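You operate a simulated robot arm through the tools that you are given. There is no shell and no other tool.

The job below is to be done with a simulated robot arm. You get a single attempt, and the scene is never put back.

## Task
Level the boarding rail, then fit the large green form.
Fine: turn the yellow level wheel alone till the rail tilt display shows 0.0 deg; free the lock lever, form from the stand into the empty socket by the lever, lock again.

It is judged by the outcome, as a careful person would: the job done as asked, and still so three seconds after it is handed in. It fails if anything else is knocked over, pushed out of place, dropped, spilled or broken.

## Robot
A 7-joint arm with a two-finger parallel gripper, fixed in place. Base frame: the origin is at the foot of the arm, x ahead of it, y to its left, z up. Readings come in mm, degrees, newtons and seconds.
Its first joint turns from -132.0 to 132.0 degrees. Payload 3.91 kg.
The TCP is the grasp point between the finger pads, 30 mm short of the fingertips. In the tool frame z runs along the fingers and y along their closing line. The gripper opens to 110 mm. The fingers are 20 mm wide and 10 mm thick; the gripper's body (48 by 112 mm) begins 55 mm behind the TCP.
Orientation is that of the tool frame in the base frame, as [roll, pitch, yaw] about the fixed x, y, z axes, in that order (R = Rz(yaw) Ry(pitch) Rx(roll)). With the fingers straight down and closing along the base's y, the tool's x points along the base's -x, its y along +y and its z along -z.

## Interface
- The arm moves only by the tool drive_tool. Its arguments are lists of equal length, an entry for each row: "delta_pos": the shift along the tool's x, y, z in units of 300 mm (1.0 is 300 mm), a list of three; "rotation": the turn, a rotation vector about the tool's x, y, z in units of 45 degrees (1.0 is 45 degrees), a list of three; "gripper": the gripper command, from -1 (fully open) to 1 (shut), values between in proportion. In form: {"delta_pos": [[x, y, z], ...], "rotation": [[rx, ry, rz], ...], "gripper": [gripper, ...]}. A call has 1 to 20 rows; each row is the pose to reach, as a shift and turn from the pose commanded when the call began, along the tool's axes at that moment. A call with a number of a shift or a turn outside -1 to 1 is refused whole. Each row takes 0.2 s and may step no farther than 50 mm and 8.6 degrees from the row before; otherwise, or with a gripper value out of range, the whole call is refused. A pose out of reach is approached as far as the arm can. The call stops where the force on the tool passes 40 N (or 10 N more than at its start, if that is more) or the arm is blocked; 0.2 s more then pass. The fingers move at their own pace (about 108 mm/s each) and stop on an object; they squeeze with about 27 N. The grip force told is the motor's: it shows also when the fingers shut on nothing. Time passes only in rows, and 0.2 s behind the last, so rows that repeat a pose let the fingers close. The reply holds the time, the measured pose of the TCP, the force on the tool along the base axes, the opening and the grip force, in the units named above and with some noise, with the torque about the TCP (base axes, N m) and any sound that the robot's microphone picked up, and new pictures: "show" is both (left out), scene, wrist or none.
- Cameras (640 x 400 px; columns grow to the right, rows downward): "scene" is fixed at [215.1, 509.3, 1625.2]; the picture's right is [0.38, -0.92, 0.00], its down [-0.87, -0.36, -0.32] and it looks along [0.30, 0.12, -0.95] (base axes); focal length 334 px, centre (320, 200). "wrist" rides on the gripper at [72, 17, -103] in the tool frame; the picture's right is [-0.23, 0.97, 0.00], its down [-0.76, -0.18, -0.62] and it looks along [-0.61, -0.14, 0.78] (tool axes); focal length 222 px, centre (320, 200). There is no depth. A picture from a camera that has moved, and an enlarged one, comes with that camera's place and axes in the base frame and with its lens. The place of the scene camera against the robot may be out by one fixed shift of up to 25 mm in any direction.
- enlarge(camera, box): a new picture of the part [left, top, right, bottom] of that camera's present view, enlarged. The clock stands still meanwhile.
- job_done(): hands the job in; it is judged then, once.

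Nothing tells you positions but the pictures and the camera data. Unless the task says otherwise, let go and move clear before handing in.

The tools are called after "Emit:" by a JSON object that holds its "op" and its "data". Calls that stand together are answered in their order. drive_tool: Moves the arm, as the interface text tells. Its arguments: {"type":"object","properties":{"delta_pos":{"type":"array","items":{"type":"array","items":{"type":"number"}}},"rotation":{"type":"array","items":{"type":"array","items":{"type":"number"}}},"gripper":{"type":"array","items":{"type":"number"}},"show":{"type":"string","enum":["both","scene","wrist","none"]}},"required":["delta_pos","rotation","gripper"]} The other tools are called the same way: enlarge (camera, box) takes an enlarged picture of a part of a camera's view; job_done () hands the job in.

At the start:

```text
time: 0.0
tcp_pos: [321.4, 404.3, 1289.8]
tcp_rot: [179.9, 0.0, 180.0]
contact_force: [1.0, 0.1, 0.5]
wrist_torque: [0.01, -0.02, -0.01]
finger_gap: 109.9
finger_force: 0.1
```

scene: 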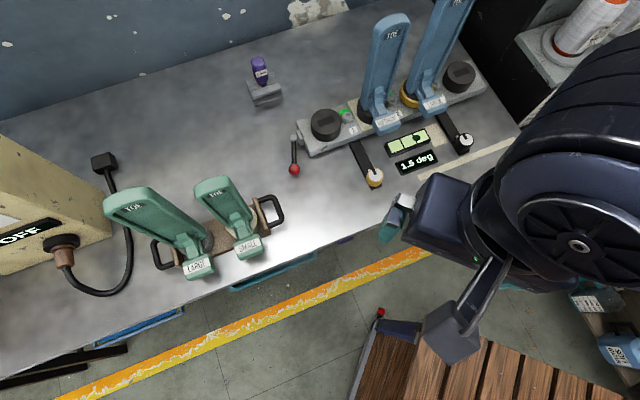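
wrist: 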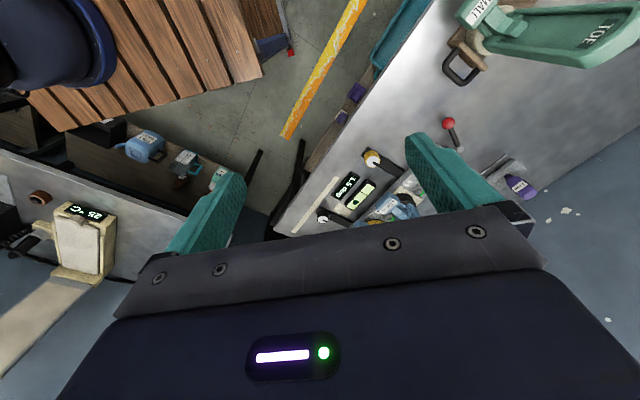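

The scene shows a bench with green forms on a stand at left, and a rail with blue forms, two crank wheels and a tilt display reading 1.5 deg. I'll enlarge the views before moving anything.

Emit:
{"op": "enlarge", "data": {"camera": "scene", "box": [270, 0, 510, 200]}}

Emit:
{"op": "enlarge", "data": {"camera": "scene", "box": [80, 140, 320, 290]}}

Emit:
{"op": "enlarge", "data": {"camera": "wrist", "box": [280, 80, 560, 255]}}

```text
2.00 times, centred on (390, 100) of scene
camera zoom: at [215.1, 509.3, 1625.2], right [0.38, -0.92, 0.0], down [-0.87, -0.36, -0.32], along [0.3, 0.12, -0.95], focal length 669 px, centre (180, 400)
```

zoom: 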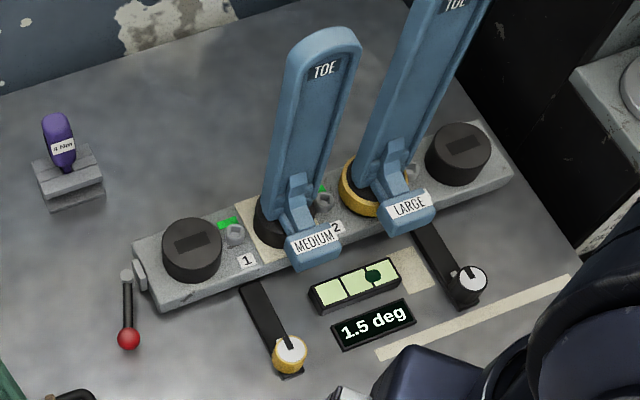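

```text
2.67 times, centred on (200, 215) of scene
camera zoom: at [215.1, 509.3, 1625.2], right [0.38, -0.92, 0.0], down [-0.87, -0.36, -0.32], along [0.3, 0.12, -0.95], focal length 892 px, centre (640, 160)
```

zoom: 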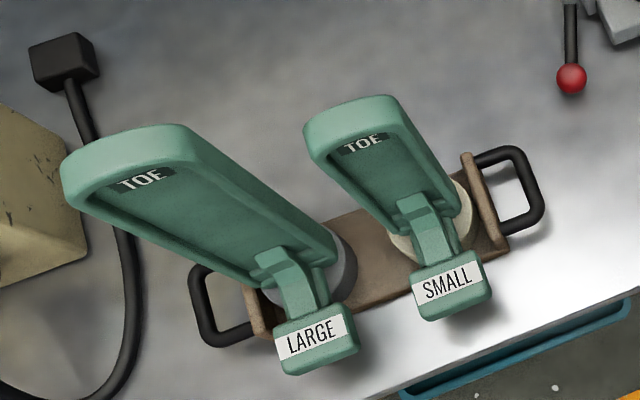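

```text
2.29 times, centred on (420, 168) of wrist
camera zoom: at [246.7, 422.3, 1394.6], right [0.23, 0.97, 0.0], down [0.76, -0.18, 0.62], along [0.61, -0.14, -0.78], focal length 508 px, centre (91, 274)
```

zoom: 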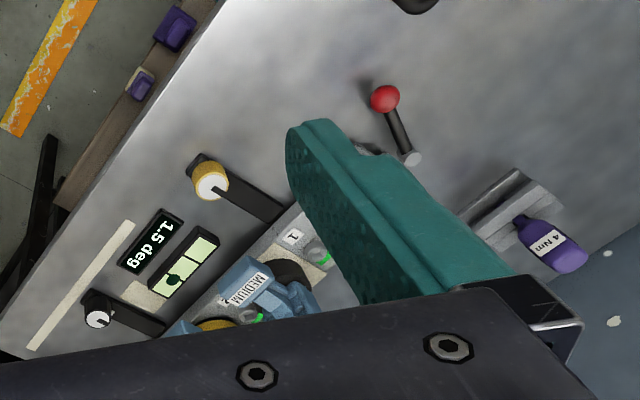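

The rail seems to run at about 45° to the base axes. The lever ball is near (520, 700, 830) and the yellow wheel near (585, 500, 840). I'll move the wrist camera, staying high and clear, to look at the front of the rail.

Emit:
{"op": "drive_tool", "data": {"delta_pos": [[-0.07, -0.005, 0.08], [-0.14, -0.01, 0.16], [-0.21, -0.016, 0.24], [-0.29, -0.022, 0.32], [-0.36, -0.028, 0.4], [-0.43, -0.033, 0.483]], "rotation": [[0, 0, -0.167], [0, 0, -0.333], [0, 0, -0.5], [0, 0, -0.667], [0, 0, -0.833], [0, 0, -1.0]], "gripper": [-1, -1, -1, -1, -1, -1]}}

```text
time: 1.4
tcp_pos: [449.7, 394.7, 1143.0]
tcp_rot: [-180.0, 0.0, -134.8]
contact_force: [0.6, -0.1, -0.2]
wrist_torque: [-0.02, -0.02, -0.02]
finger_gap: 109.9
finger_force: 0.1
camera wrist: at [384.6, 355.0, 1248.0], right [-0.53, 0.85, 0.0], down [0.66, 0.41, 0.62], along [0.53, 0.33, -0.78], focal length 222 px, centre (320, 200)
```

scene: 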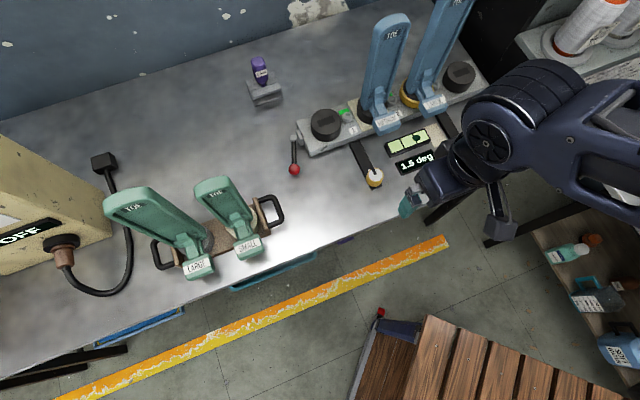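
wrist: 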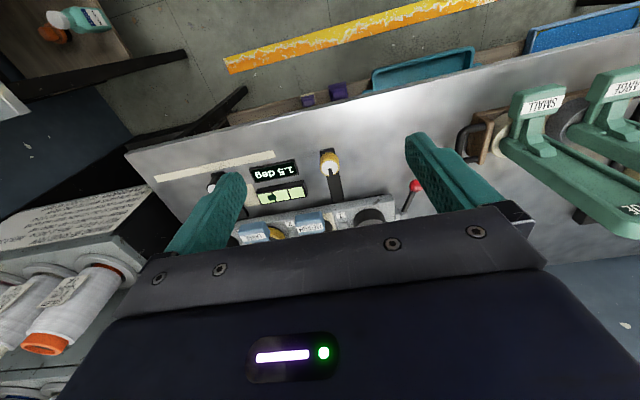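

Emit:
{"op": "enlarge", "data": {"camera": "wrist", "box": [220, 130, 440, 250]}}

Emit:
{"op": "enlarge", "data": {"camera": "wrist", "box": [440, 50, 640, 250]}}

Emit:
{"op": "enlarge", "data": {"camera": "scene", "box": [280, 60, 480, 200]}}

```text
2.91 times, centred on (330, 190) of wrist
camera zoom: at [384.6, 355.0, 1248.0], right [-0.53, 0.85, 0.0], down [0.66, 0.41, 0.62], along [0.53, 0.33, -0.78], focal length 646 px, centre (291, 229)
```

zoom: 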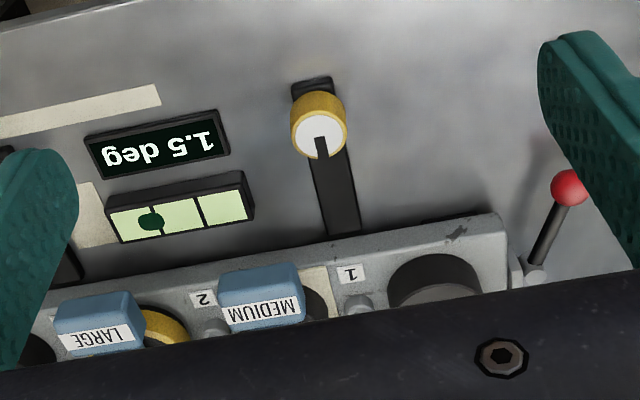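

```text
2.00 times, centred on (540, 150) of wrist
camera zoom: at [384.6, 355.0, 1248.0], right [-0.53, 0.85, 0.0], down [0.66, 0.41, 0.62], along [0.53, 0.33, -0.78], focal length 444 px, centre (-120, 300)
```

zoom: 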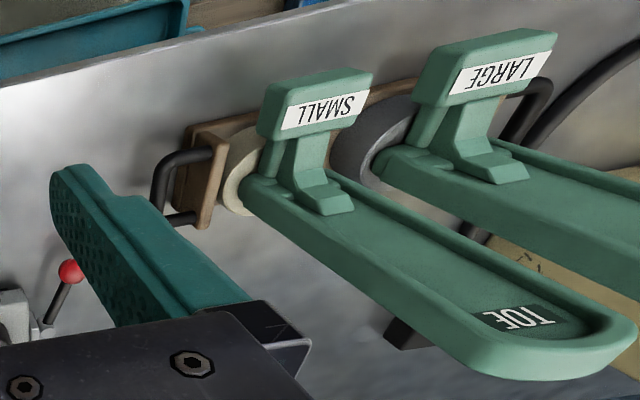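

```text
2.86 times, centred on (380, 130) of scene
camera zoom: at [215.1, 509.3, 1625.2], right [0.38, -0.92, 0.0], down [-0.87, -0.36, -0.32], along [0.3, 0.12, -0.95], focal length 955 px, centre (149, 400)
```

zoom: 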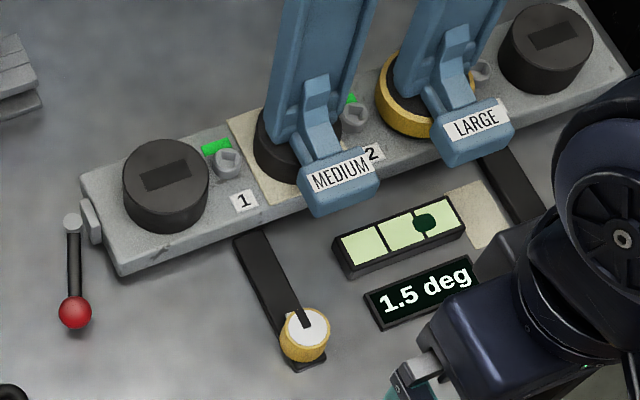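

The yellow knob has a vertical axis, with its top face near (571, 495, 855) by triangulation between two wrist views. I'll hover above it with the gripper open to see it closely and check the clearances.

Emit:
{"op": "drive_tool", "data": {"delta_pos": [[-0.087, -0.009, 0.1], [-0.174, -0.017, 0.2], [-0.261, -0.026, 0.3], [-0.348, -0.034, 0.4], [-0.435, -0.043, 0.5], [-0.522, -0.051, 0.58]], "rotation": [[0, 0, 0], [0, 0, 0], [0, 0, 0], [0, 0, 0], [0, 0, 0], [0, 0, 0]], "gripper": [-1, -1, -1, -1, -1, -1]}}

```text
time: 2.8
tcp_pos: [569.6, 495.7, 971.3]
tcp_rot: [180.0, 0.1, -135.0]
contact_force: [-0.3, -1.0, 1.4]
wrist_torque: [0.03, -0.06, -0.02]
finger_gap: 110.1
finger_force: 0.1
camera wrist: at [506.1, 454.7, 1076.1], right [-0.53, 0.85, 0.0], down [0.66, 0.41, 0.62], along [0.53, 0.33, -0.78], focal length 222 px, centre (320, 200)
```

scene: 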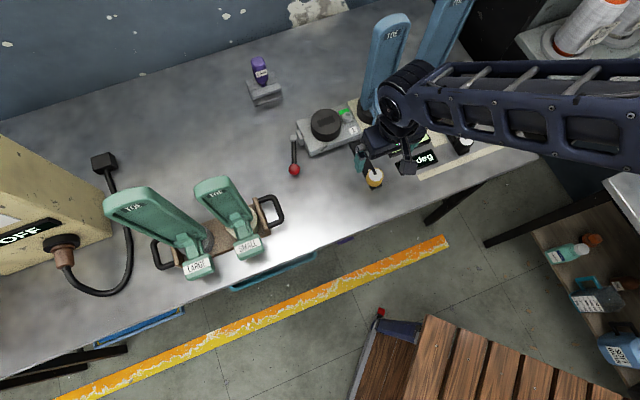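
wrist: 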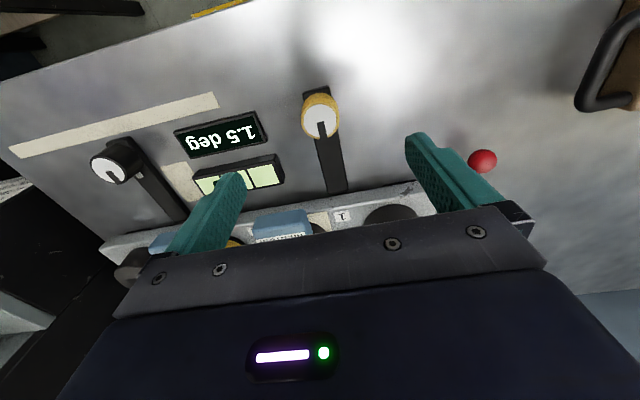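

Emit:
{"op": "enlarge", "data": {"camera": "wrist", "box": [160, 70, 480, 250]}}

Emit:
{"op": "enlarge", "data": {"camera": "wrist", "box": [280, 70, 360, 120]}}

Emit:
{"op": "enlarge", "data": {"camera": "scene", "box": [270, 90, 400, 200]}}

```text
2.00 times, centred on (320, 160) of wrist
camera zoom: at [506.1, 454.7, 1076.1], right [-0.53, 0.85, 0.0], down [0.66, 0.41, 0.62], along [0.53, 0.33, -0.78], focal length 444 px, centre (320, 280)
```

zoom: 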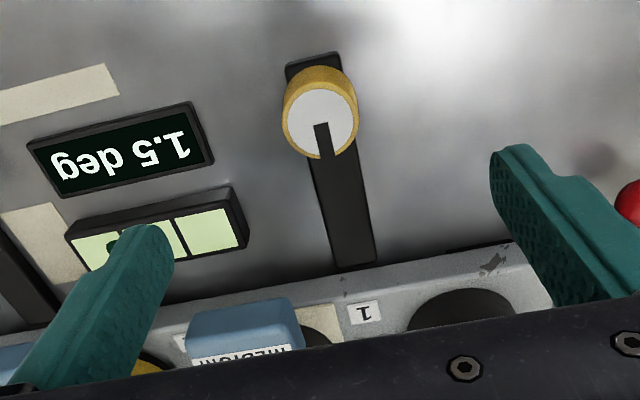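

```text
8.00 times, centred on (320, 95) of wrist
camera zoom: at [506.1, 454.7, 1076.1], right [-0.53, 0.85, 0.0], down [0.66, 0.41, 0.62], along [0.53, 0.33, -0.78], focal length 1777 px, centre (320, 1040)
```

zoom: 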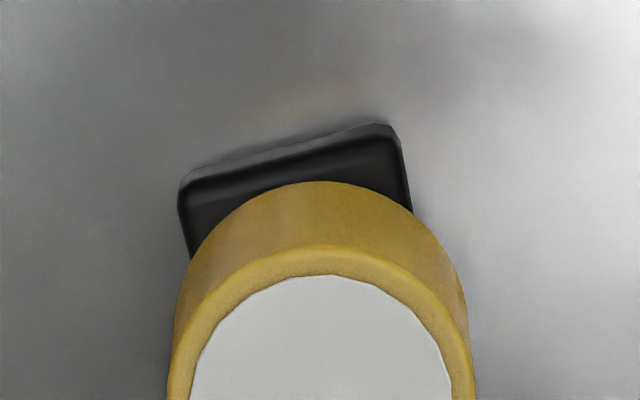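

```text
3.64 times, centred on (335, 145) of scene
camera zoom: at [215.1, 509.3, 1625.2], right [0.38, -0.92, 0.0], down [-0.87, -0.36, -0.32], along [0.3, 0.12, -0.95], focal length 1216 px, centre (266, 400)
```

zoom: 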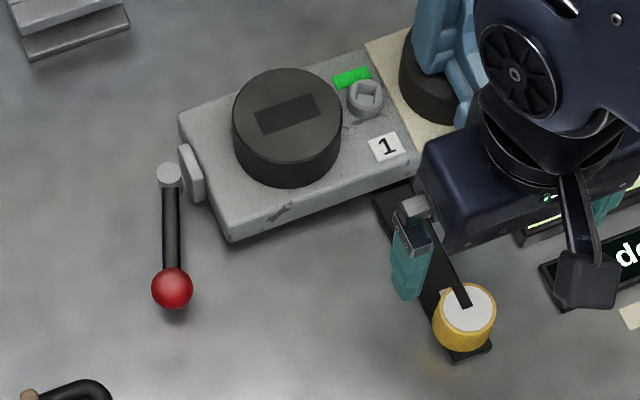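

The knob is about 38 mm across, with its top near z = 855, and the gripper is centred over it. I'll lower with the fingers part open, keeping the tips above the black bracket, and look before gripping.

Emit:
{"op": "drive_tool", "data": {"delta_pos": [[0.0, -0.0, 0.12], [0.001, -0.0, 0.22], [0.002, 0.0, 0.32], [0.002, 0.0, 0.36]], "rotation": [[0, 0, 0], [0, 0, 0], [0, 0, 0], [0, 0, 0]], "gripper": [-0.27, -0.27, -0.27, -0.27]}}

```text
time: 3.8
tcp_pos: [569.9, 494.2, 860.7]
tcp_rot: [-180.0, 0.0, -135.0]
contact_force: [-1.0, 0.5, -0.7]
wrist_torque: [0.01, -0.02, -0.01]
finger_gap: 70.0
finger_force: 0.0
camera wrist: at [505.5, 455.3, 966.1], right [-0.53, 0.85, 0.0], down [0.66, 0.41, 0.62], along [0.53, 0.33, -0.78], focal length 222 px, centre (320, 200)
```

scene: 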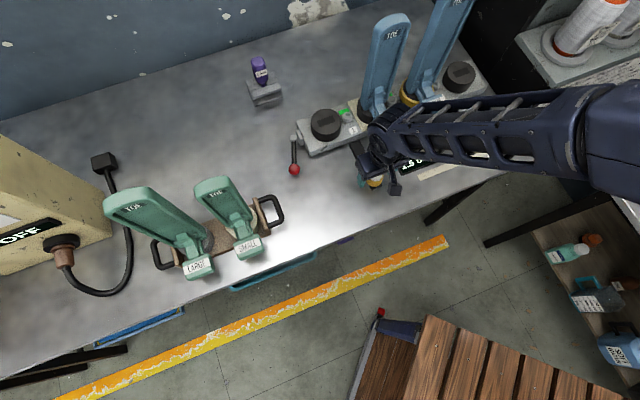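
wrist: 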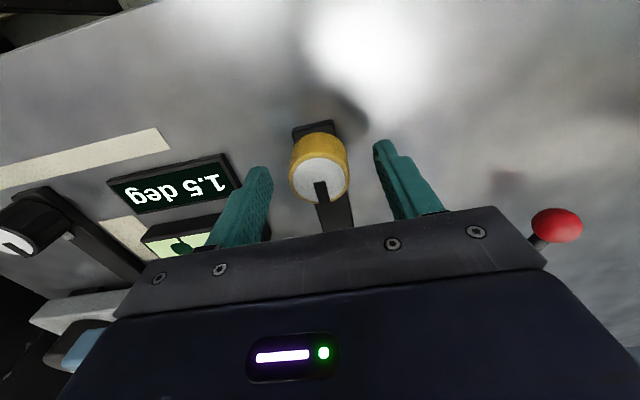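

The fingers straddle the knob and its centre lines up. Closing on it now.

Emit:
{"op": "drive_tool", "data": {"delta_pos": [[0, 0, 0], [0, 0, 0]], "rotation": [[0, 0, 0], [0, 0, 0]], "gripper": [1, 1], "show": "wrist"}}

```text
time: 4.4
tcp_pos: [571.8, 493.7, 860.2]
tcp_rot: [-179.8, -0.1, -135.1]
contact_force: [12.2, -12.5, 0.3]
wrist_torque: [-0.33, -0.72, -0.11]
finger_gap: 40.4
finger_force: 44.4
camera wrist: at [506.7, 454.3, 966.0], right [-0.53, 0.85, 0.0], down [0.66, 0.41, 0.62], along [0.53, 0.33, -0.78], focal length 222 px, centre (320, 200)
```

wrist: 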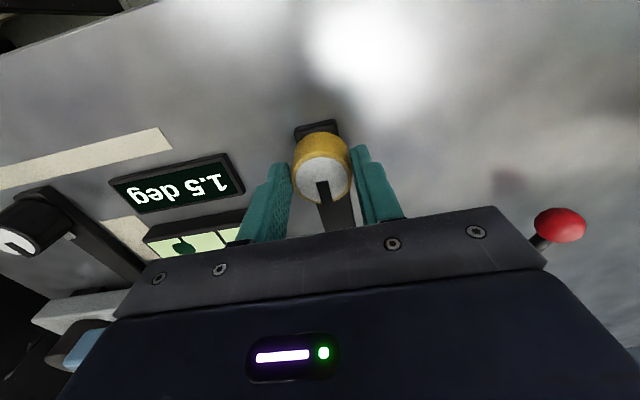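

The knob is gripped, but a side load of about 17 N shows the tool is slightly off-centre. I'll shift about 2.5 mm toward it to relieve that before turning.

Emit:
{"op": "drive_tool", "data": {"delta_pos": [[0, -0.008, 0], [0, -0.008, 0]], "rotation": [[0, 0, 0], [0, 0, 0]], "gripper": [1, 1], "show": "none"}}

```text
time: 5.0
tcp_pos: [571.4, 493.8, 861.9]
tcp_rot: [180.0, 0.0, -135.2]
contact_force: [9.2, -2.1, -12.1]
wrist_torque: [0.36, -0.6, -0.01]
finger_gap: 40.2
finger_force: 45.0
```

Emit:
{"op": "drive_tool", "data": {"delta_pos": [[0, -0.008, 0], [0, -0.008, 0]], "rotation": [[0, 0, 0.15], [0, 0, 0.3]], "gripper": [1, 1], "show": "wrist"}}

```text
time: 5.6
tcp_pos: [570.9, 493.9, 861.2]
tcp_rot: [179.9, -0.1, -148.4]
contact_force: [-12.5, 24.1, -22.8]
wrist_torque: [0.97, -0.08, 0.15]
finger_gap: 40.3
finger_force: 45.0
camera wrist: at [499.2, 470.5, 966.3], right [-0.32, 0.95, 0.0], down [0.74, 0.25, 0.62], along [0.59, 0.2, -0.78], focal length 222 px, centre (320, 200)
```

wrist: 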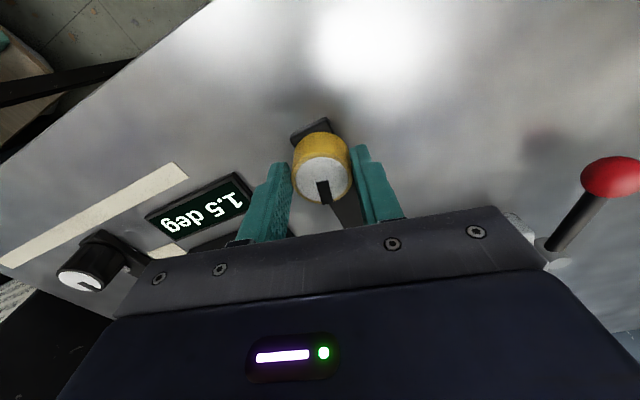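

Emit:
{"op": "enlarge", "data": {"camera": "wrist", "box": [140, 110, 380, 260]}}

```text
2.67 times, centred on (260, 185) of wrist
camera zoom: at [499.2, 470.5, 966.3], right [-0.32, 0.95, 0.0], down [0.74, 0.25, 0.62], along [0.59, 0.2, -0.78], focal length 592 px, centre (480, 240)
```

zoom: 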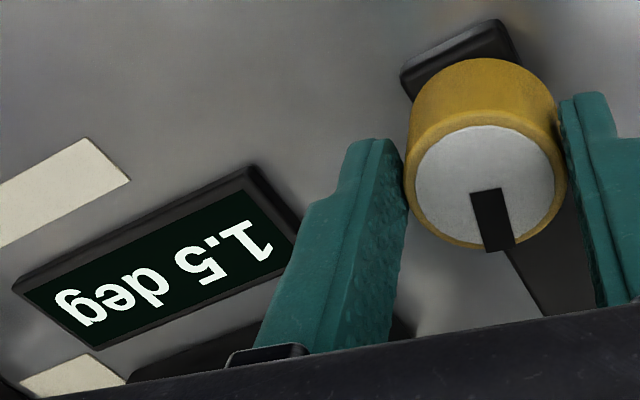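

Emit:
{"op": "drive_tool", "data": {"delta_pos": [[0, 0, 0], [0, 0, 0]], "rotation": [[0, 0, 0], [0, 0, 0]], "gripper": [1, 1], "show": "none"}}

```text
time: 6.1
tcp_pos: [570.0, 493.8, 862.0]
tcp_rot: [179.8, 0.0, -148.5]
contact_force: [0.2, 7.2, -8.0]
wrist_torque: [0.28, -0.51, 0.0]
finger_gap: 40.4
finger_force: 45.0
stopped in row 2: the force on the tool passed its limit at 47 N (the readings are from after the stop); the commanded pose is now the measured one
```

Emit:
{"op": "drive_tool", "data": {"delta_pos": [[0, 0, 0], [0, 0, 0], [0, 0, 0], [0, 0, 0], [0, 0, 0], [0, 0, 0]], "rotation": [[0, 0, 0.11], [0, 0, 0.22], [0, 0, 0.33], [0, 0, 0.44], [0, 0, 0.55], [0, 0, 0.667]], "gripper": [1, 1, 1, 1, 1, 1], "show": "wrist"}}

```text
time: 7.3
tcp_pos: [569.7, 495.4, 861.0]
tcp_rot: [179.6, -0.1, -170.7]
contact_force: [1.4, 9.2, -8.9]
wrist_torque: [0.2, -0.7, 0.02]
finger_gap: 40.2
finger_force: 45.3
stopped in row 5: the force on the tool passed its limit at 41 N (the readings are from after the stop); the commanded pose is now the measured one
camera wrist: at [494.7, 500.6, 966.5], right [0.07, 1.0, 0.0], down [0.78, -0.06, 0.62], along [0.62, -0.04, -0.78], focal length 222 px, centre (320, 200)
```

wrist: 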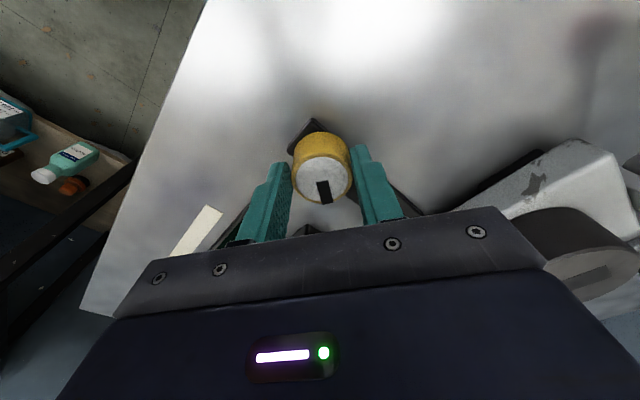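

Emit:
{"op": "enlarge", "data": {"camera": "scene", "box": [360, 100, 460, 200]}}

Emit:
{"op": "enlarge", "data": {"camera": "wrist", "box": [130, 180, 370, 260]}}

```text
4.00 times, centred on (410, 150) of scene
camera zoom: at [215.1, 509.3, 1625.2], right [0.38, -0.92, 0.0], down [-0.87, -0.36, -0.32], along [0.3, 0.12, -0.95], focal length 1338 px, centre (-40, 400)
```

zoom: 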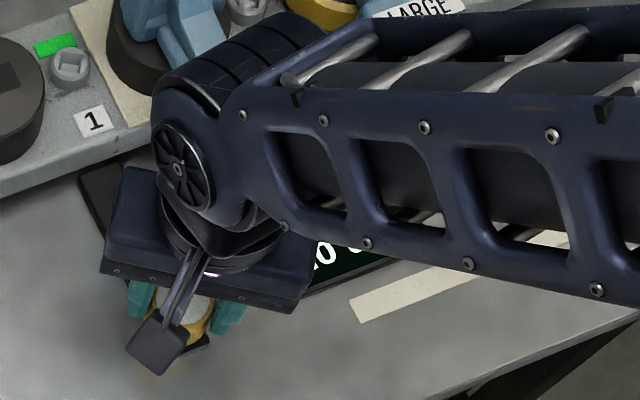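

```text
2.67 times, centred on (250, 220) of wrist
camera zoom: at [494.7, 500.6, 966.5], right [0.07, 1.0, 0.0], down [0.78, -0.06, 0.62], along [0.62, -0.04, -0.78], focal length 592 px, centre (507, 147)
```

zoom: 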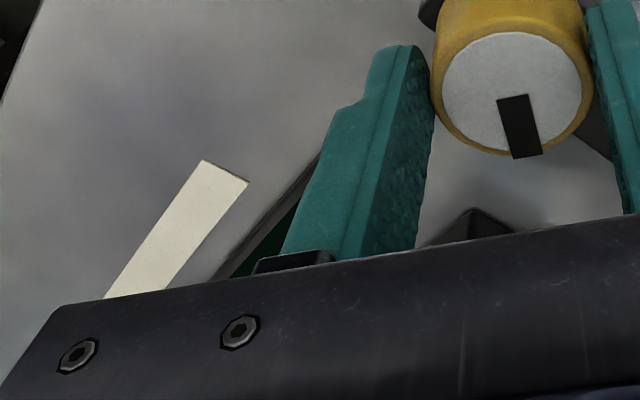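

About 36° clockwise is done, but the arm hides the display. I'll let go, turn the wrist back in place and read it.

Emit:
{"op": "drive_tool", "data": {"delta_pos": [[0, 0, 0], [0, 0, 0], [0, 0, 0], [0, 0, 0], [0, 0, 0], [0, 0, 0], [0, 0, 0]], "rotation": [[0, 0, 0], [0, 0, -0.16], [0, 0, -0.32], [0, 0, -0.48], [0, 0, -0.64], [0, 0, -0.8], [0, 0, -0.95]], "gripper": [-0.15, -0.15, -0.15, -0.15, -0.15, -0.15, -0.15], "show": "wrist"}}

```text
time: 8.9
tcp_pos: [568.9, 494.7, 862.9]
tcp_rot: [179.8, 0.1, -128.0]
contact_force: [-0.7, 0.0, -0.1]
wrist_torque: [-0.02, 0.0, 0.01]
finger_gap: 63.3
finger_force: 0.0
camera wrist: at [510.6, 448.2, 967.0], right [-0.63, 0.78, 0.0], down [0.61, 0.49, 0.62], along [0.48, 0.39, -0.78], focal length 222 px, centre (320, 200)
```

wrist: 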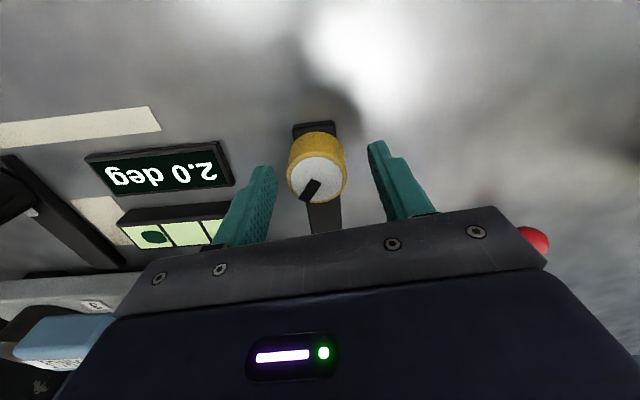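

Clockwise raised the reading to 2.0, so the wheel has to go counter-clockwise by a fair amount. I'll wind the open wrist clockwise for more stroke, re-centre and then grip.

Emit:
{"op": "drive_tool", "data": {"delta_pos": [[-0.002, -0.004, 0], [-0.002, -0.004, 0], [-0.002, -0.004, 0], [-0.002, -0.004, 0], [-0.002, -0.004, 0], [-0.002, -0.004, 0], [-0.002, -0.004, 0], [-0.002, -0.004, 0], [-0.002, -0.004, 0]], "rotation": [[0, 0, 0.16], [0, 0, 0.33], [0, 0, 0.5], [0, 0, 0.66], [0, 0, 0.83], [0, 0, 1.0], [0, 0, 1.0], [0, 0, 1.0], [0, 0, 1.0]], "gripper": [-0.15, -0.15, -0.15, -0.15, -0.15, -0.15, -0.15, 1, 1], "show": "wrist"}}

```text
time: 10.9
tcp_pos: [570.6, 496.3, 862.3]
tcp_rot: [179.8, -0.1, -173.1]
contact_force: [0.6, 19.9, -5.4]
wrist_torque: [0.77, -0.27, 0.09]
finger_gap: 40.3
finger_force: 45.0
camera wrist: at [496.2, 503.7, 967.3], right [0.11, 0.99, 0.01], down [0.78, -0.09, 0.62], along [0.62, -0.06, -0.78], focal length 222 px, centre (320, 200)
```

wrist: 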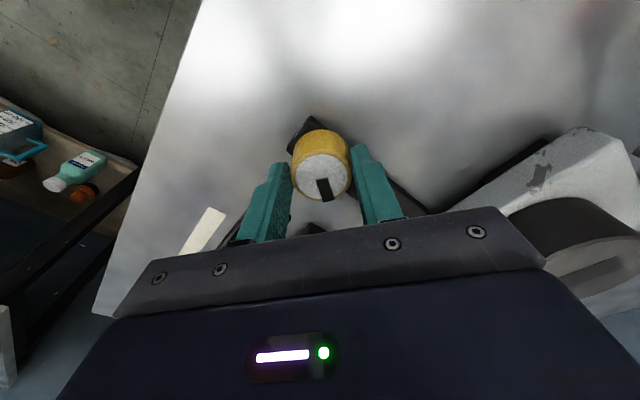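

Emit:
{"op": "drive_tool", "data": {"delta_pos": [[-0.004, 0.0058, 0], [-0.0074, 0.0058, 0], [-0.0074, 0.0058, 0], [-0.0074, 0.0058, 0], [-0.0074, 0.0058, 0], [-0.0074, 0.0058, 0], [-0.0074, 0.0058, 0]], "rotation": [[0, 0, 0], [0, 0, -0.11], [0, 0, -0.22], [0, 0, -0.33], [0, 0, -0.44], [0, 0, -0.55], [0, 0, -0.667]], "gripper": [1, 1, 1, 1, 1, 1, 1], "show": "wrist"}}

```text
time: 12.5
tcp_pos: [573.2, 495.0, 864.0]
tcp_rot: [179.8, 0.0, -143.0]
contact_force: [-20.4, -11.3, 2.0]
wrist_torque: [-0.22, 0.38, -0.07]
finger_gap: 40.0
finger_force: 45.0
camera wrist: at [504.6, 465.4, 967.1], right [-0.4, 0.91, 0.0], down [0.72, 0.31, 0.62], along [0.57, 0.25, -0.78], focal length 222 px, centre (320, 200)
```

wrist: 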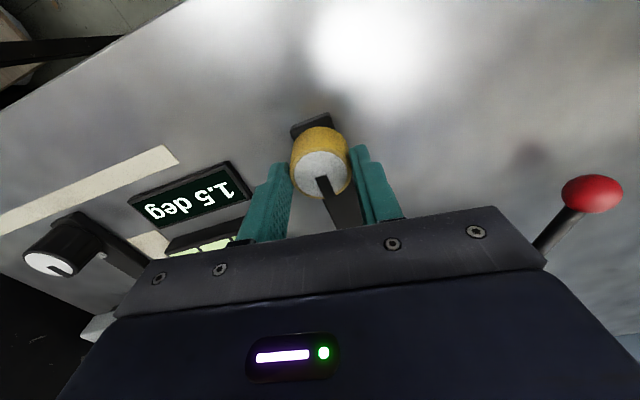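

The reading is falling (1.5) with counter-clockwise turning. I'll ease the side load a little and keep turning the same way.

Emit:
{"op": "drive_tool", "data": {"delta_pos": [[0.005, 0, 0], [0.006, 0, 0], [0.006, 0, 0], [0.006, 0, 0], [0.006, 0, 0], [0.006, 0, 0], [0.006, 0, 0], [0.006, 0, 0], [0.006, 0, 0], [0.006, 0, 0]], "rotation": [[0, 0, 0], [0, 0, -0.11], [0, 0, -0.22], [0, 0, -0.33], [0, 0, -0.44], [0, 0, -0.55], [0, 0, -0.667], [0, 0, -0.78], [0, 0, -0.89], [0, 0, -1.0]], "gripper": [1, 1, 1, 1, 1, 1, 1, 1, 1, 1], "show": "wrist"}}

```text
time: 14.4
tcp_pos: [575.5, 495.1, 862.2]
tcp_rot: [-179.9, 0.3, -104.9]
contact_force: [5.1, 1.0, -4.8]
wrist_torque: [0.25, -0.16, 0.0]
finger_gap: 39.7
finger_force: 44.5
stopped in row 9: the force on the tool passed its limit at 41 N (the readings are from after the stop); the commanded pose is now the measured one
camera wrist: at [538.3, 429.0, 966.8], right [-0.88, 0.47, 0.0], down [0.37, 0.69, 0.63], along [0.29, 0.55, -0.78], focal length 222 px, centre (320, 200)
```

wrist: 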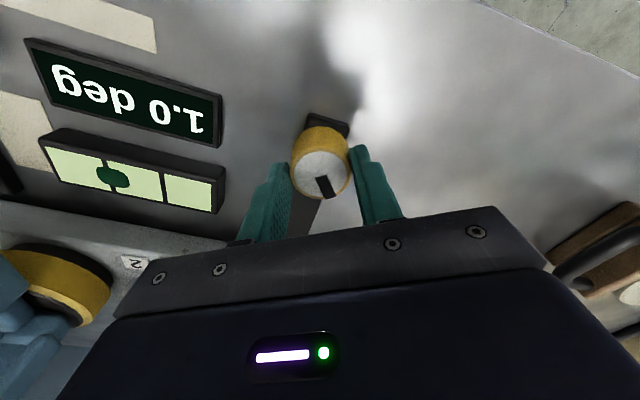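

The reading is now 1.0, which is about 0.0147 deg per degree of wheel. I'll regrip, centred nearer (574, 496.5), and carry on counter-clockwise.

Emit:
{"op": "drive_tool", "data": {"delta_pos": [[0, 0, 0], [-0.0032, 0.006, 0.005], [-0.0032, 0.006, 0.005], [-0.0032, 0.006, 0.005], [-0.0032, 0.006, 0.005], [-0.0032, 0.006, 0.005], [-0.0032, 0.006, 0.005], [-0.0032, 0.006, 0.005], [-0.0032, 0.006, 0.005], [-0.0032, 0.006, 0.005]], "rotation": [[0, 0, 0], [0, 0, 0.16], [0, 0, 0.33], [0, 0, 0.5], [0, 0, 0.66], [0, 0, 0.83], [0, 0, 1.0], [0, 0, 1.0], [0, 0, 1.0], [0, 0, 1.0]], "gripper": [-0.15, -0.15, -0.15, -0.15, -0.15, -0.15, -0.15, -0.15, 1, 1], "show": "wrist"}}

```text
time: 16.6
tcp_pos: [573.5, 495.9, 860.9]
tcp_rot: [179.9, 0.1, -149.9]
contact_force: [6.1, -15.9, 2.1]
wrist_torque: [-0.66, -0.12, -0.07]
finger_gap: 40.3
finger_force: 44.9
camera wrist: at [500.8, 473.7, 965.7], right [-0.29, 0.96, 0.0], down [0.75, 0.23, 0.62], along [0.6, 0.18, -0.78], focal length 222 px, centre (320, 200)
```

wrist: 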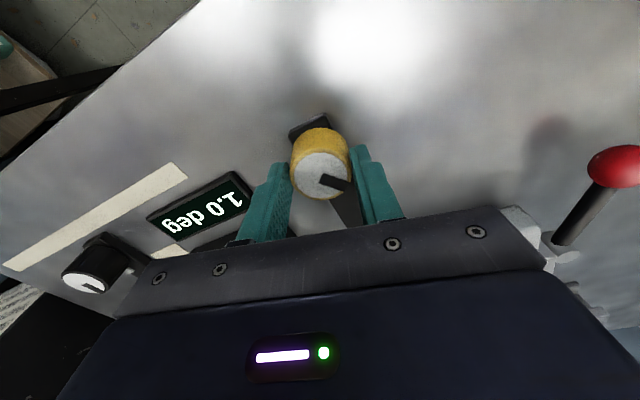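

Emit:
{"op": "drive_tool", "data": {"delta_pos": [[0, -0.005, 0], [0, -0.005, 0], [0, -0.005, 0], [0, -0.005, 0], [0, -0.005, 0], [0, -0.005, 0], [0, -0.005, 0], [0, -0.005, 0], [0, -0.005, 0], [0, -0.005, 0], [0, -0.005, 0]], "rotation": [[0, 0, 0], [0, 0, -0.11], [0, 0, -0.22], [0, 0, -0.33], [0, 0, -0.44], [0, 0, -0.55], [0, 0, -0.667], [0, 0, -0.78], [0, 0, -0.89], [0, 0, -1.0], [0, 0, -1.0]], "gripper": [1, 1, 1, 1, 1, 1, 1, 1, 1, 1, 1], "show": "wrist"}}

```text
time: 19.1
tcp_pos: [573.9, 495.5, 861.8]
tcp_rot: [-179.9, 0.2, -104.6]
contact_force: [28.6, -5.3, -0.8]
wrist_torque: [-0.51, -1.05, -0.01]
finger_gap: 39.9
finger_force: 45.3
camera wrist: at [538.2, 428.6, 965.5], right [-0.88, 0.47, 0.0], down [0.36, 0.69, 0.63], along [0.29, 0.55, -0.78], focal length 222 px, centre (320, 200)
```

wrist: 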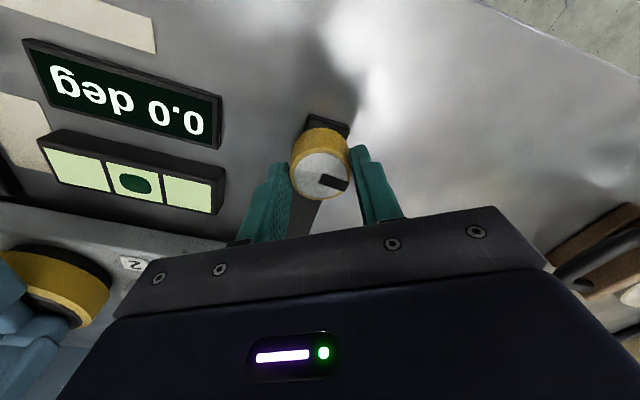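

The display shows 0.0 and the bubble is centred. I'll let go of the wheel without turning it further and check the reading holds.

Emit:
{"op": "drive_tool", "data": {"delta_pos": [[0, 0, 0], [0, 0, 0], [0, 0, 0], [0, 0, 0]], "rotation": [[0, 0, 0], [0, 0, 0], [0, 0, 0], [0, 0, 0]], "gripper": [-0.2, -0.2, -0.2, -0.2], "show": "wrist"}}

```text
time: 20.1
tcp_pos: [573.0, 494.6, 862.2]
tcp_rot: [-180.0, 0.3, -104.8]
contact_force: [0.5, 0.1, -1.0]
wrist_torque: [0.03, -0.03, 0.04]
finger_gap: 66.2
finger_force: 0.0
camera wrist: at [536.8, 428.9, 965.6], right [-0.88, 0.47, 0.0], down [0.37, 0.69, 0.63], along [0.29, 0.55, -0.78], focal length 222 px, centre (320, 200)
```

wrist: 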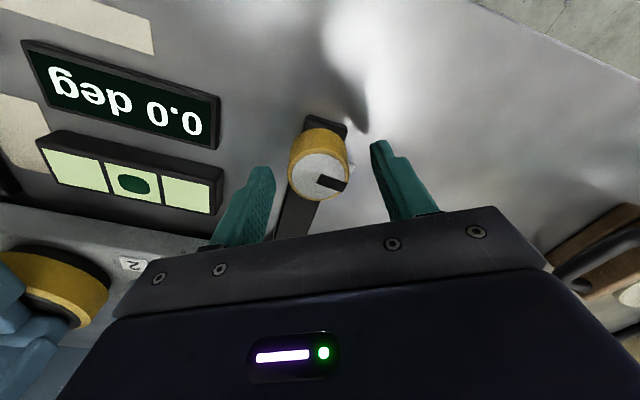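

0.0 deg holds after release. Next I'll rise straight up and move over to inspect the lock lever at the rail's end.

Emit:
{"op": "drive_tool", "data": {"delta_pos": [[0, 0, -0.137], [0, 0, -0.274], [0, 0, -0.41], [-0.074, 0.109, -0.41], [-0.149, 0.217, -0.41], [-0.223, 0.326, -0.41], [-0.298, 0.434, -0.41], [-0.372, 0.543, -0.41]], "rotation": [[0, 0, 0], [0, 0, 0], [0, 0, 0], [0, 0, 0.13], [0, 0, 0.27], [0, 0, 0.4], [0, 0, 0.54], [0, 0, 0.667]], "gripper": [-0.2, -0.2, -0.2, -0.2, -0.2, -0.2, -0.2, -0.2]}}

Emit:
{"op": "enlarge", "data": {"camera": "wrist", "box": [240, 80, 440, 220]}}

Emit:
{"op": "enlarge", "data": {"camera": "scene", "box": [280, 60, 480, 200]}}

```text
time: 21.9
tcp_pos: [442.7, 643.8, 983.6]
tcp_rot: [179.8, 0.2, -134.9]
contact_force: [0.0, -0.1, 0.5]
wrist_torque: [0.02, 0.02, 0.0]
finger_gap: 66.1
finger_force: 0.0
camera wrist: at [378.1, 604.1, 1088.5], right [-0.53, 0.85, 0.0], down [0.66, 0.41, 0.63], along [0.53, 0.33, -0.78], focal length 222 px, centre (320, 200)
```

scene: 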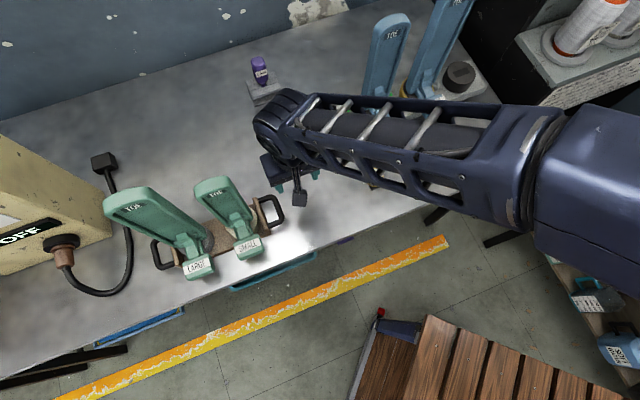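
wrist: 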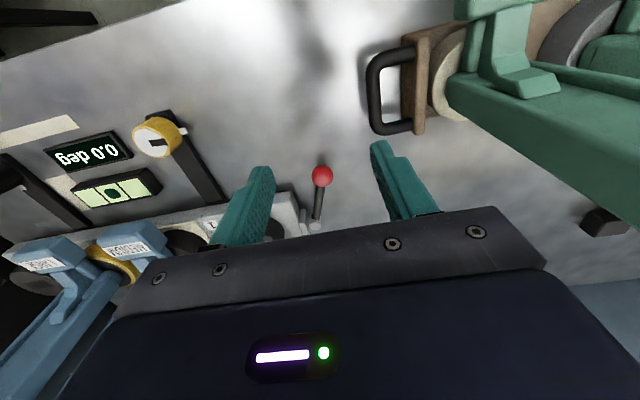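

```text
2.86 times, centred on (340, 150) of wrist
camera zoom: at [378.1, 604.1, 1088.5], right [-0.53, 0.85, 0.0], down [0.66, 0.41, 0.63], along [0.53, 0.33, -0.78], focal length 635 px, centre (263, 343)
```

zoom: 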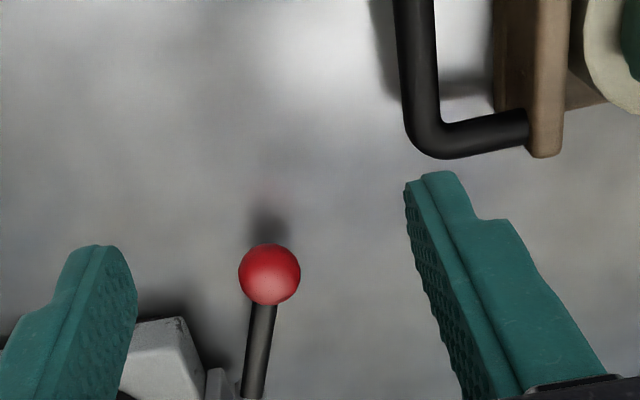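

```text
2.86 times, centred on (380, 130) of scene
camera zoom: at [215.1, 509.3, 1625.2], right [0.38, -0.92, 0.0], down [-0.87, -0.36, -0.32], along [0.3, 0.12, -0.95], focal length 955 px, centre (149, 400)
```

zoom: 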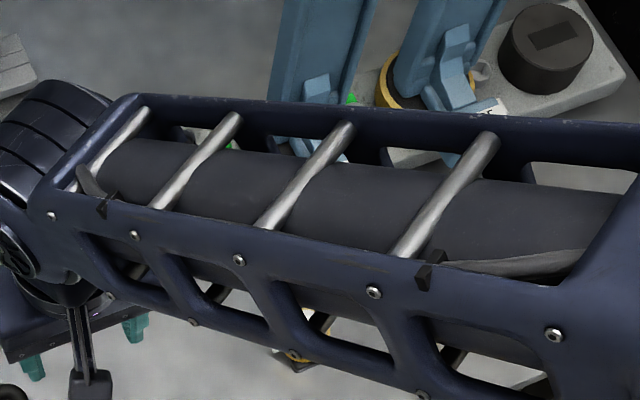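

Emit:
{"op": "drive_tool", "data": {"delta_pos": [[-0.11, -0.036, 0.077], [-0.22, -0.073, 0.155], [-0.331, -0.109, 0.232]], "rotation": [[0, 0, 0], [0, 0, 0], [0, 0, 0]], "gripper": [-0.6, -0.6, -0.6]}}

Emit:
{"op": "enlarge", "data": {"camera": "wrist", "box": [220, 70, 440, 220]}}

```text
time: 22.6
tcp_pos: [537.4, 692.8, 915.4]
tcp_rot: [179.8, 0.2, -134.8]
contact_force: [-1.7, -0.2, 0.9]
wrist_torque: [-0.03, -0.06, -0.01]
finger_gap: 87.9
finger_force: 0.2
camera wrist: at [472.4, 652.1, 1020.0], right [-0.53, 0.85, 0.0], down [0.66, 0.41, 0.63], along [0.53, 0.34, -0.78], focal length 222 px, centre (320, 200)
```

scene: 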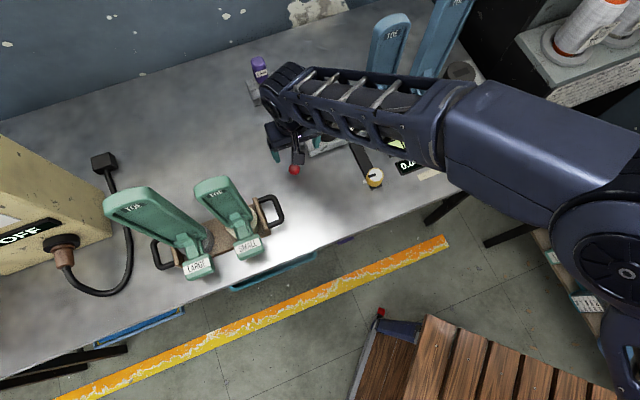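
wrist: 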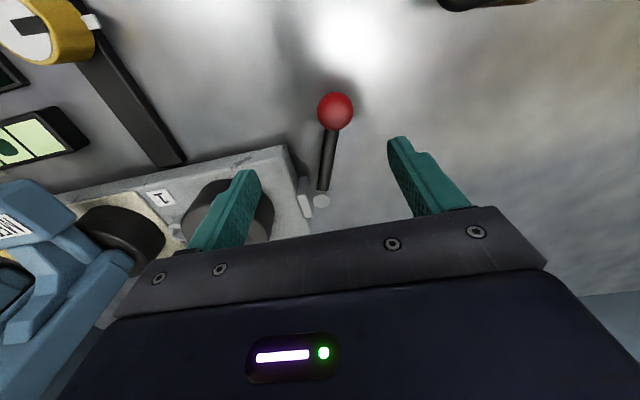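

```text
2.67 times, centred on (330, 145) of wrist
camera zoom: at [472.4, 652.1, 1020.0], right [-0.53, 0.85, 0.0], down [0.66, 0.41, 0.63], along [0.53, 0.34, -0.78], focal length 592 px, centre (293, 347)
```

zoom: 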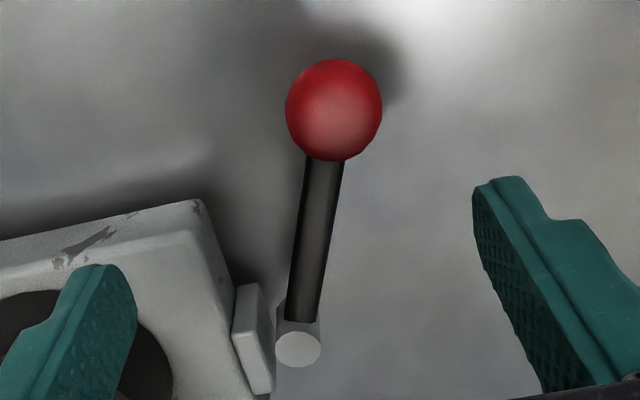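

The lever hub is a vertical pin near (592, 731), and the ball (about 30 mm across) is near (514.5, 695, 831), so the lever swings horizontally. I'll move over the ball and lower with the fingers loosely straddling it.

Emit:
{"op": "drive_tool", "data": {"delta_pos": [[0.025, 0.03, 0], [0.0487, 0.0593, 0], [0.0487, 0.0593, 0], [0.0487, 0.0593, 0.1], [0.0487, 0.0593, 0.16]], "rotation": [[0, 0, 0.1], [0, 0, 0.2], [0, 0, 0.33], [0, 0, 0.44], [0, 0, 0.44]], "gripper": [0.15, 0.15, 0.15, 0.15, 0.15], "show": "wrist"}}

```text
time: 23.9
tcp_pos: [513.9, 693.2, 868.7]
tcp_rot: [179.7, 0.2, -154.6]
contact_force: [0.2, 0.3, 1.1]
wrist_torque: [0.01, 0.01, 0.03]
finger_gap: 46.6
finger_force: 0.1
camera wrist: at [440.0, 677.3, 972.8], right [-0.21, 0.98, 0.01], down [0.76, 0.16, 0.62], along [0.61, 0.14, -0.78], focal length 222 px, centre (320, 200)
```

wrist: 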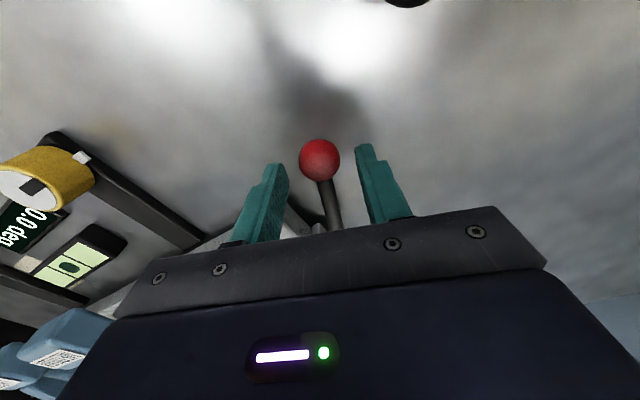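

Emit:
{"op": "drive_tool", "data": {"delta_pos": [[-0.002, 0.003, 0.03], [-0.002, 0.003, 0.06], [-0.002, 0.003, 0.06], [-0.005, 0.025, 0.06], [-0.009, 0.05, 0.06], [-0.0124, 0.077, 0.06]], "rotation": [[0, 0, 0], [0, 0, 0], [0, 0, 0], [0, 0, 0], [0, 0, 0], [0, 0, 0]], "gripper": [0.15, 0.15, 0.35, 0.35, 0.35, 0.35], "show": "wrist"}}

```text
time: 25.2
tcp_pos: [507.9, 716.1, 850.0]
tcp_rot: [179.8, 0.1, -154.7]
contact_force: [0.6, 0.0, 0.4]
wrist_torque: [-0.04, -0.02, 0.01]
finger_gap: 36.0
finger_force: 0.3
camera wrist: at [433.3, 699.8, 954.9], right [-0.21, 0.98, 0.0], down [0.76, 0.16, 0.62], along [0.61, 0.14, -0.78], focal length 222 px, centre (320, 200)
```

wrist: 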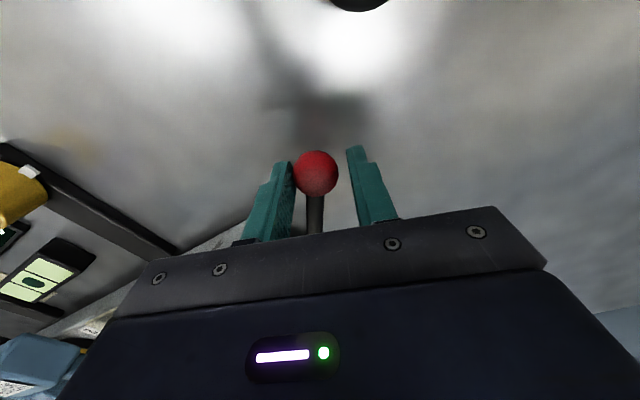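

The lever swings freely clockwise, away from the rail. I'll keep following the arc outward, turning the wrist with it.

Emit:
{"op": "drive_tool", "data": {"delta_pos": [[-0.0167, 0.047, 0], [-0.042, 0.09, 0], [-0.074, 0.128, 0], [-0.112, 0.16, 0]], "rotation": [[0, 0, 0.15], [0, 0, 0.3], [0, 0, 0.45], [0, 0, 0.6]], "gripper": [0.35, 0.35, 0.35, 0.35]}}

```text
time: 26.2
tcp_pos: [518.0, 774.6, 850.7]
tcp_rot: [179.8, 0.0, 178.3]
contact_force: [-1.2, 0.4, -0.2]
wrist_torque: [0.0, -0.01, -0.01]
finger_gap: 35.9
finger_force: 0.0
camera wrist: at [443.7, 792.3, 955.1], right [0.26, 0.97, 0.01], down [0.76, -0.2, 0.62], along [0.6, -0.16, -0.78], focal length 222 px, centre (320, 200)
```

scene: 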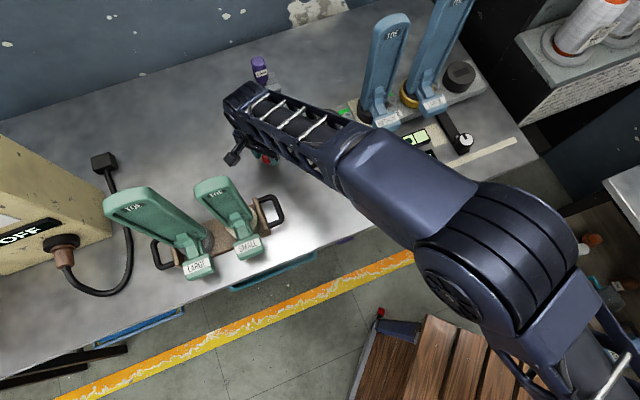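
wrist: 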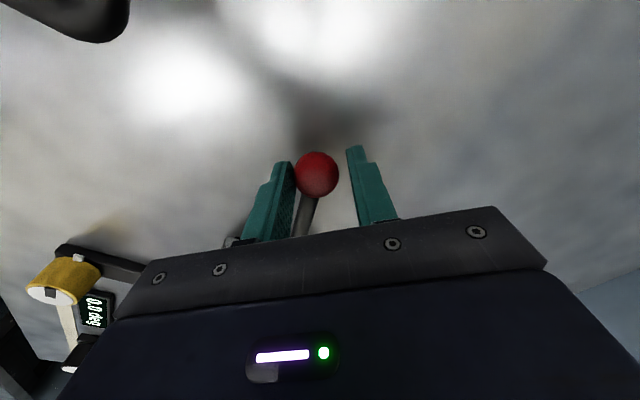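

Emit:
{"op": "drive_tool", "data": {"delta_pos": [[-0.027, 0.039, 0], [-0.061, 0.075, 0], [-0.101, 0.105, 0]], "rotation": [[0, 0, 0.15], [0, 0, 0.3], [0, 0, 0.45]], "gripper": [0.35, 0.35, 0.35]}}

```text
time: 27.1
tcp_pos: [548.3, 807.0, 849.4]
tcp_rot: [180.0, 0.0, 158.0]
contact_force: [-9.0, -11.1, -0.9]
wrist_torque: [-0.22, 0.05, -0.13]
finger_gap: 42.8
finger_force: 6.7
camera wrist: at [485.1, 847.8, 954.7], right [0.57, 0.82, 0.0], down [0.64, -0.45, 0.62], along [0.51, -0.36, -0.78], focal length 222 px, centre (320, 200)
```

scene: 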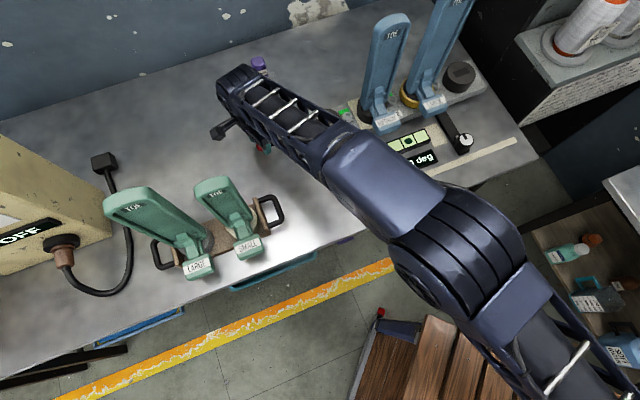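
wrist: 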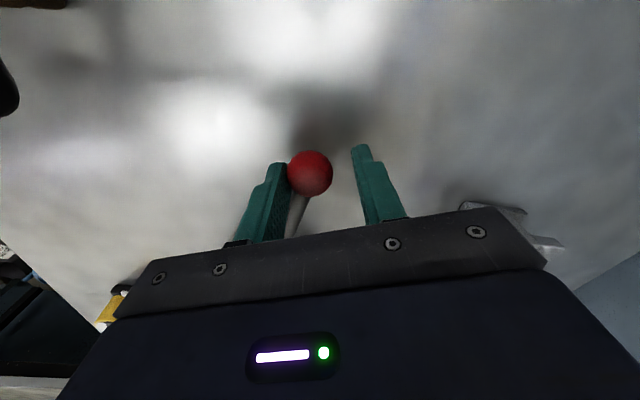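

There's an end stop with about 14 N of resistance, so the lever is fully swung out and should be free. I'll back off slightly, rise and check the lever and rail.

Emit:
{"op": "drive_tool", "data": {"delta_pos": [[0.008, -0.025, 0], [0.008, -0.025, 0], [0.008, -0.025, -0.12], [0.008, -0.025, -0.25], [0.008, -0.025, -0.4], [0.06, -0.06, -0.5], [0.16, -0.1, -0.6]], "rotation": [[0, 0, 0], [0, 0, 0], [0, 0, 0], [0, 0, -0.15], [0, 0, -0.3], [0, 0, -0.45], [0, 0, -0.6]], "gripper": [0.3, 0.2, 0.2, 0.2, 0.2, 0.2, 0.2]}}

Emit:
{"op": "enlarge", "data": {"camera": "wrist", "box": [160, 80, 480, 260]}}

Emit:
{"op": "enlarge", "data": {"camera": "scene", "box": [220, 60, 480, 200]}}

```text
time: 28.6
tcp_pos: [494.5, 794.9, 1029.3]
tcp_rot: [179.8, 0.0, -174.8]
contact_force: [0.2, 0.0, -1.4]
wrist_torque: [0.01, 0.05, -0.02]
finger_gap: 43.9
finger_force: 0.1
camera wrist: at [419.8, 803.9, 1134.2], right [0.14, 0.99, 0.0], down [0.77, -0.11, 0.62], along [0.62, -0.08, -0.78], focal length 222 px, centre (320, 200)
```

scene: 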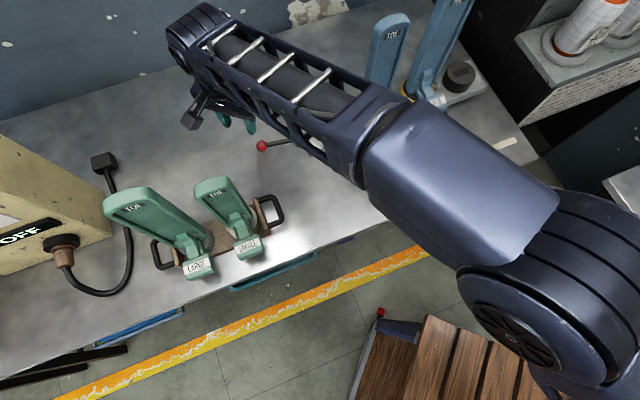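
wrist: 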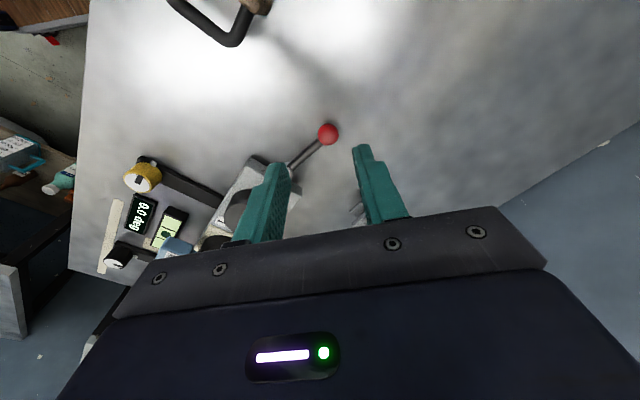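

```text
2.00 times, centred on (320, 170) of wrist
camera zoom: at [419.8, 803.9, 1134.2], right [0.14, 0.99, 0.0], down [0.77, -0.11, 0.62], along [0.62, -0.08, -0.78], focal length 444 px, centre (320, 260)
```

zoom: 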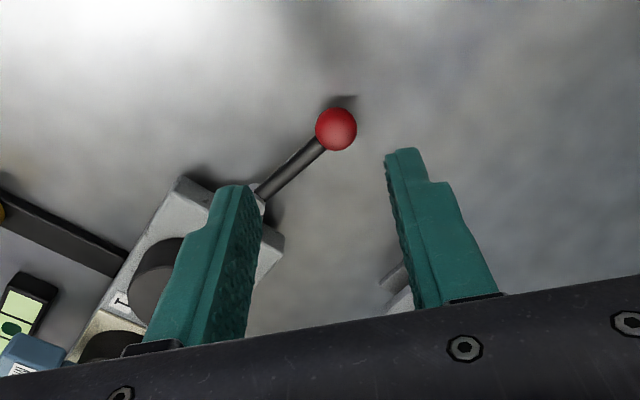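

```text
2.46 times, centred on (350, 130) of scene
camera zoom: at [215.1, 509.3, 1625.2], right [0.38, -0.92, 0.0], down [-0.87, -0.36, -0.32], along [0.3, 0.12, -0.95], focal length 823 px, centre (246, 372)
```

zoom: 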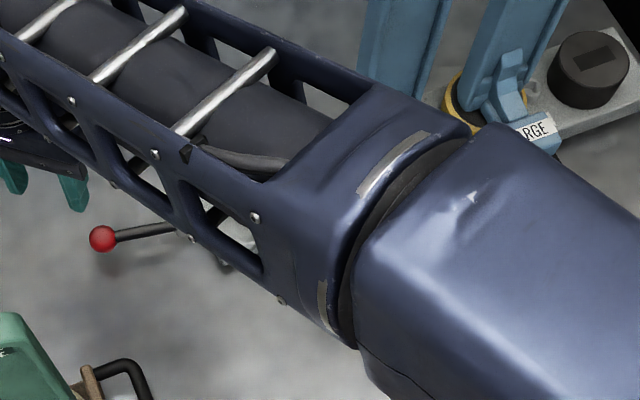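

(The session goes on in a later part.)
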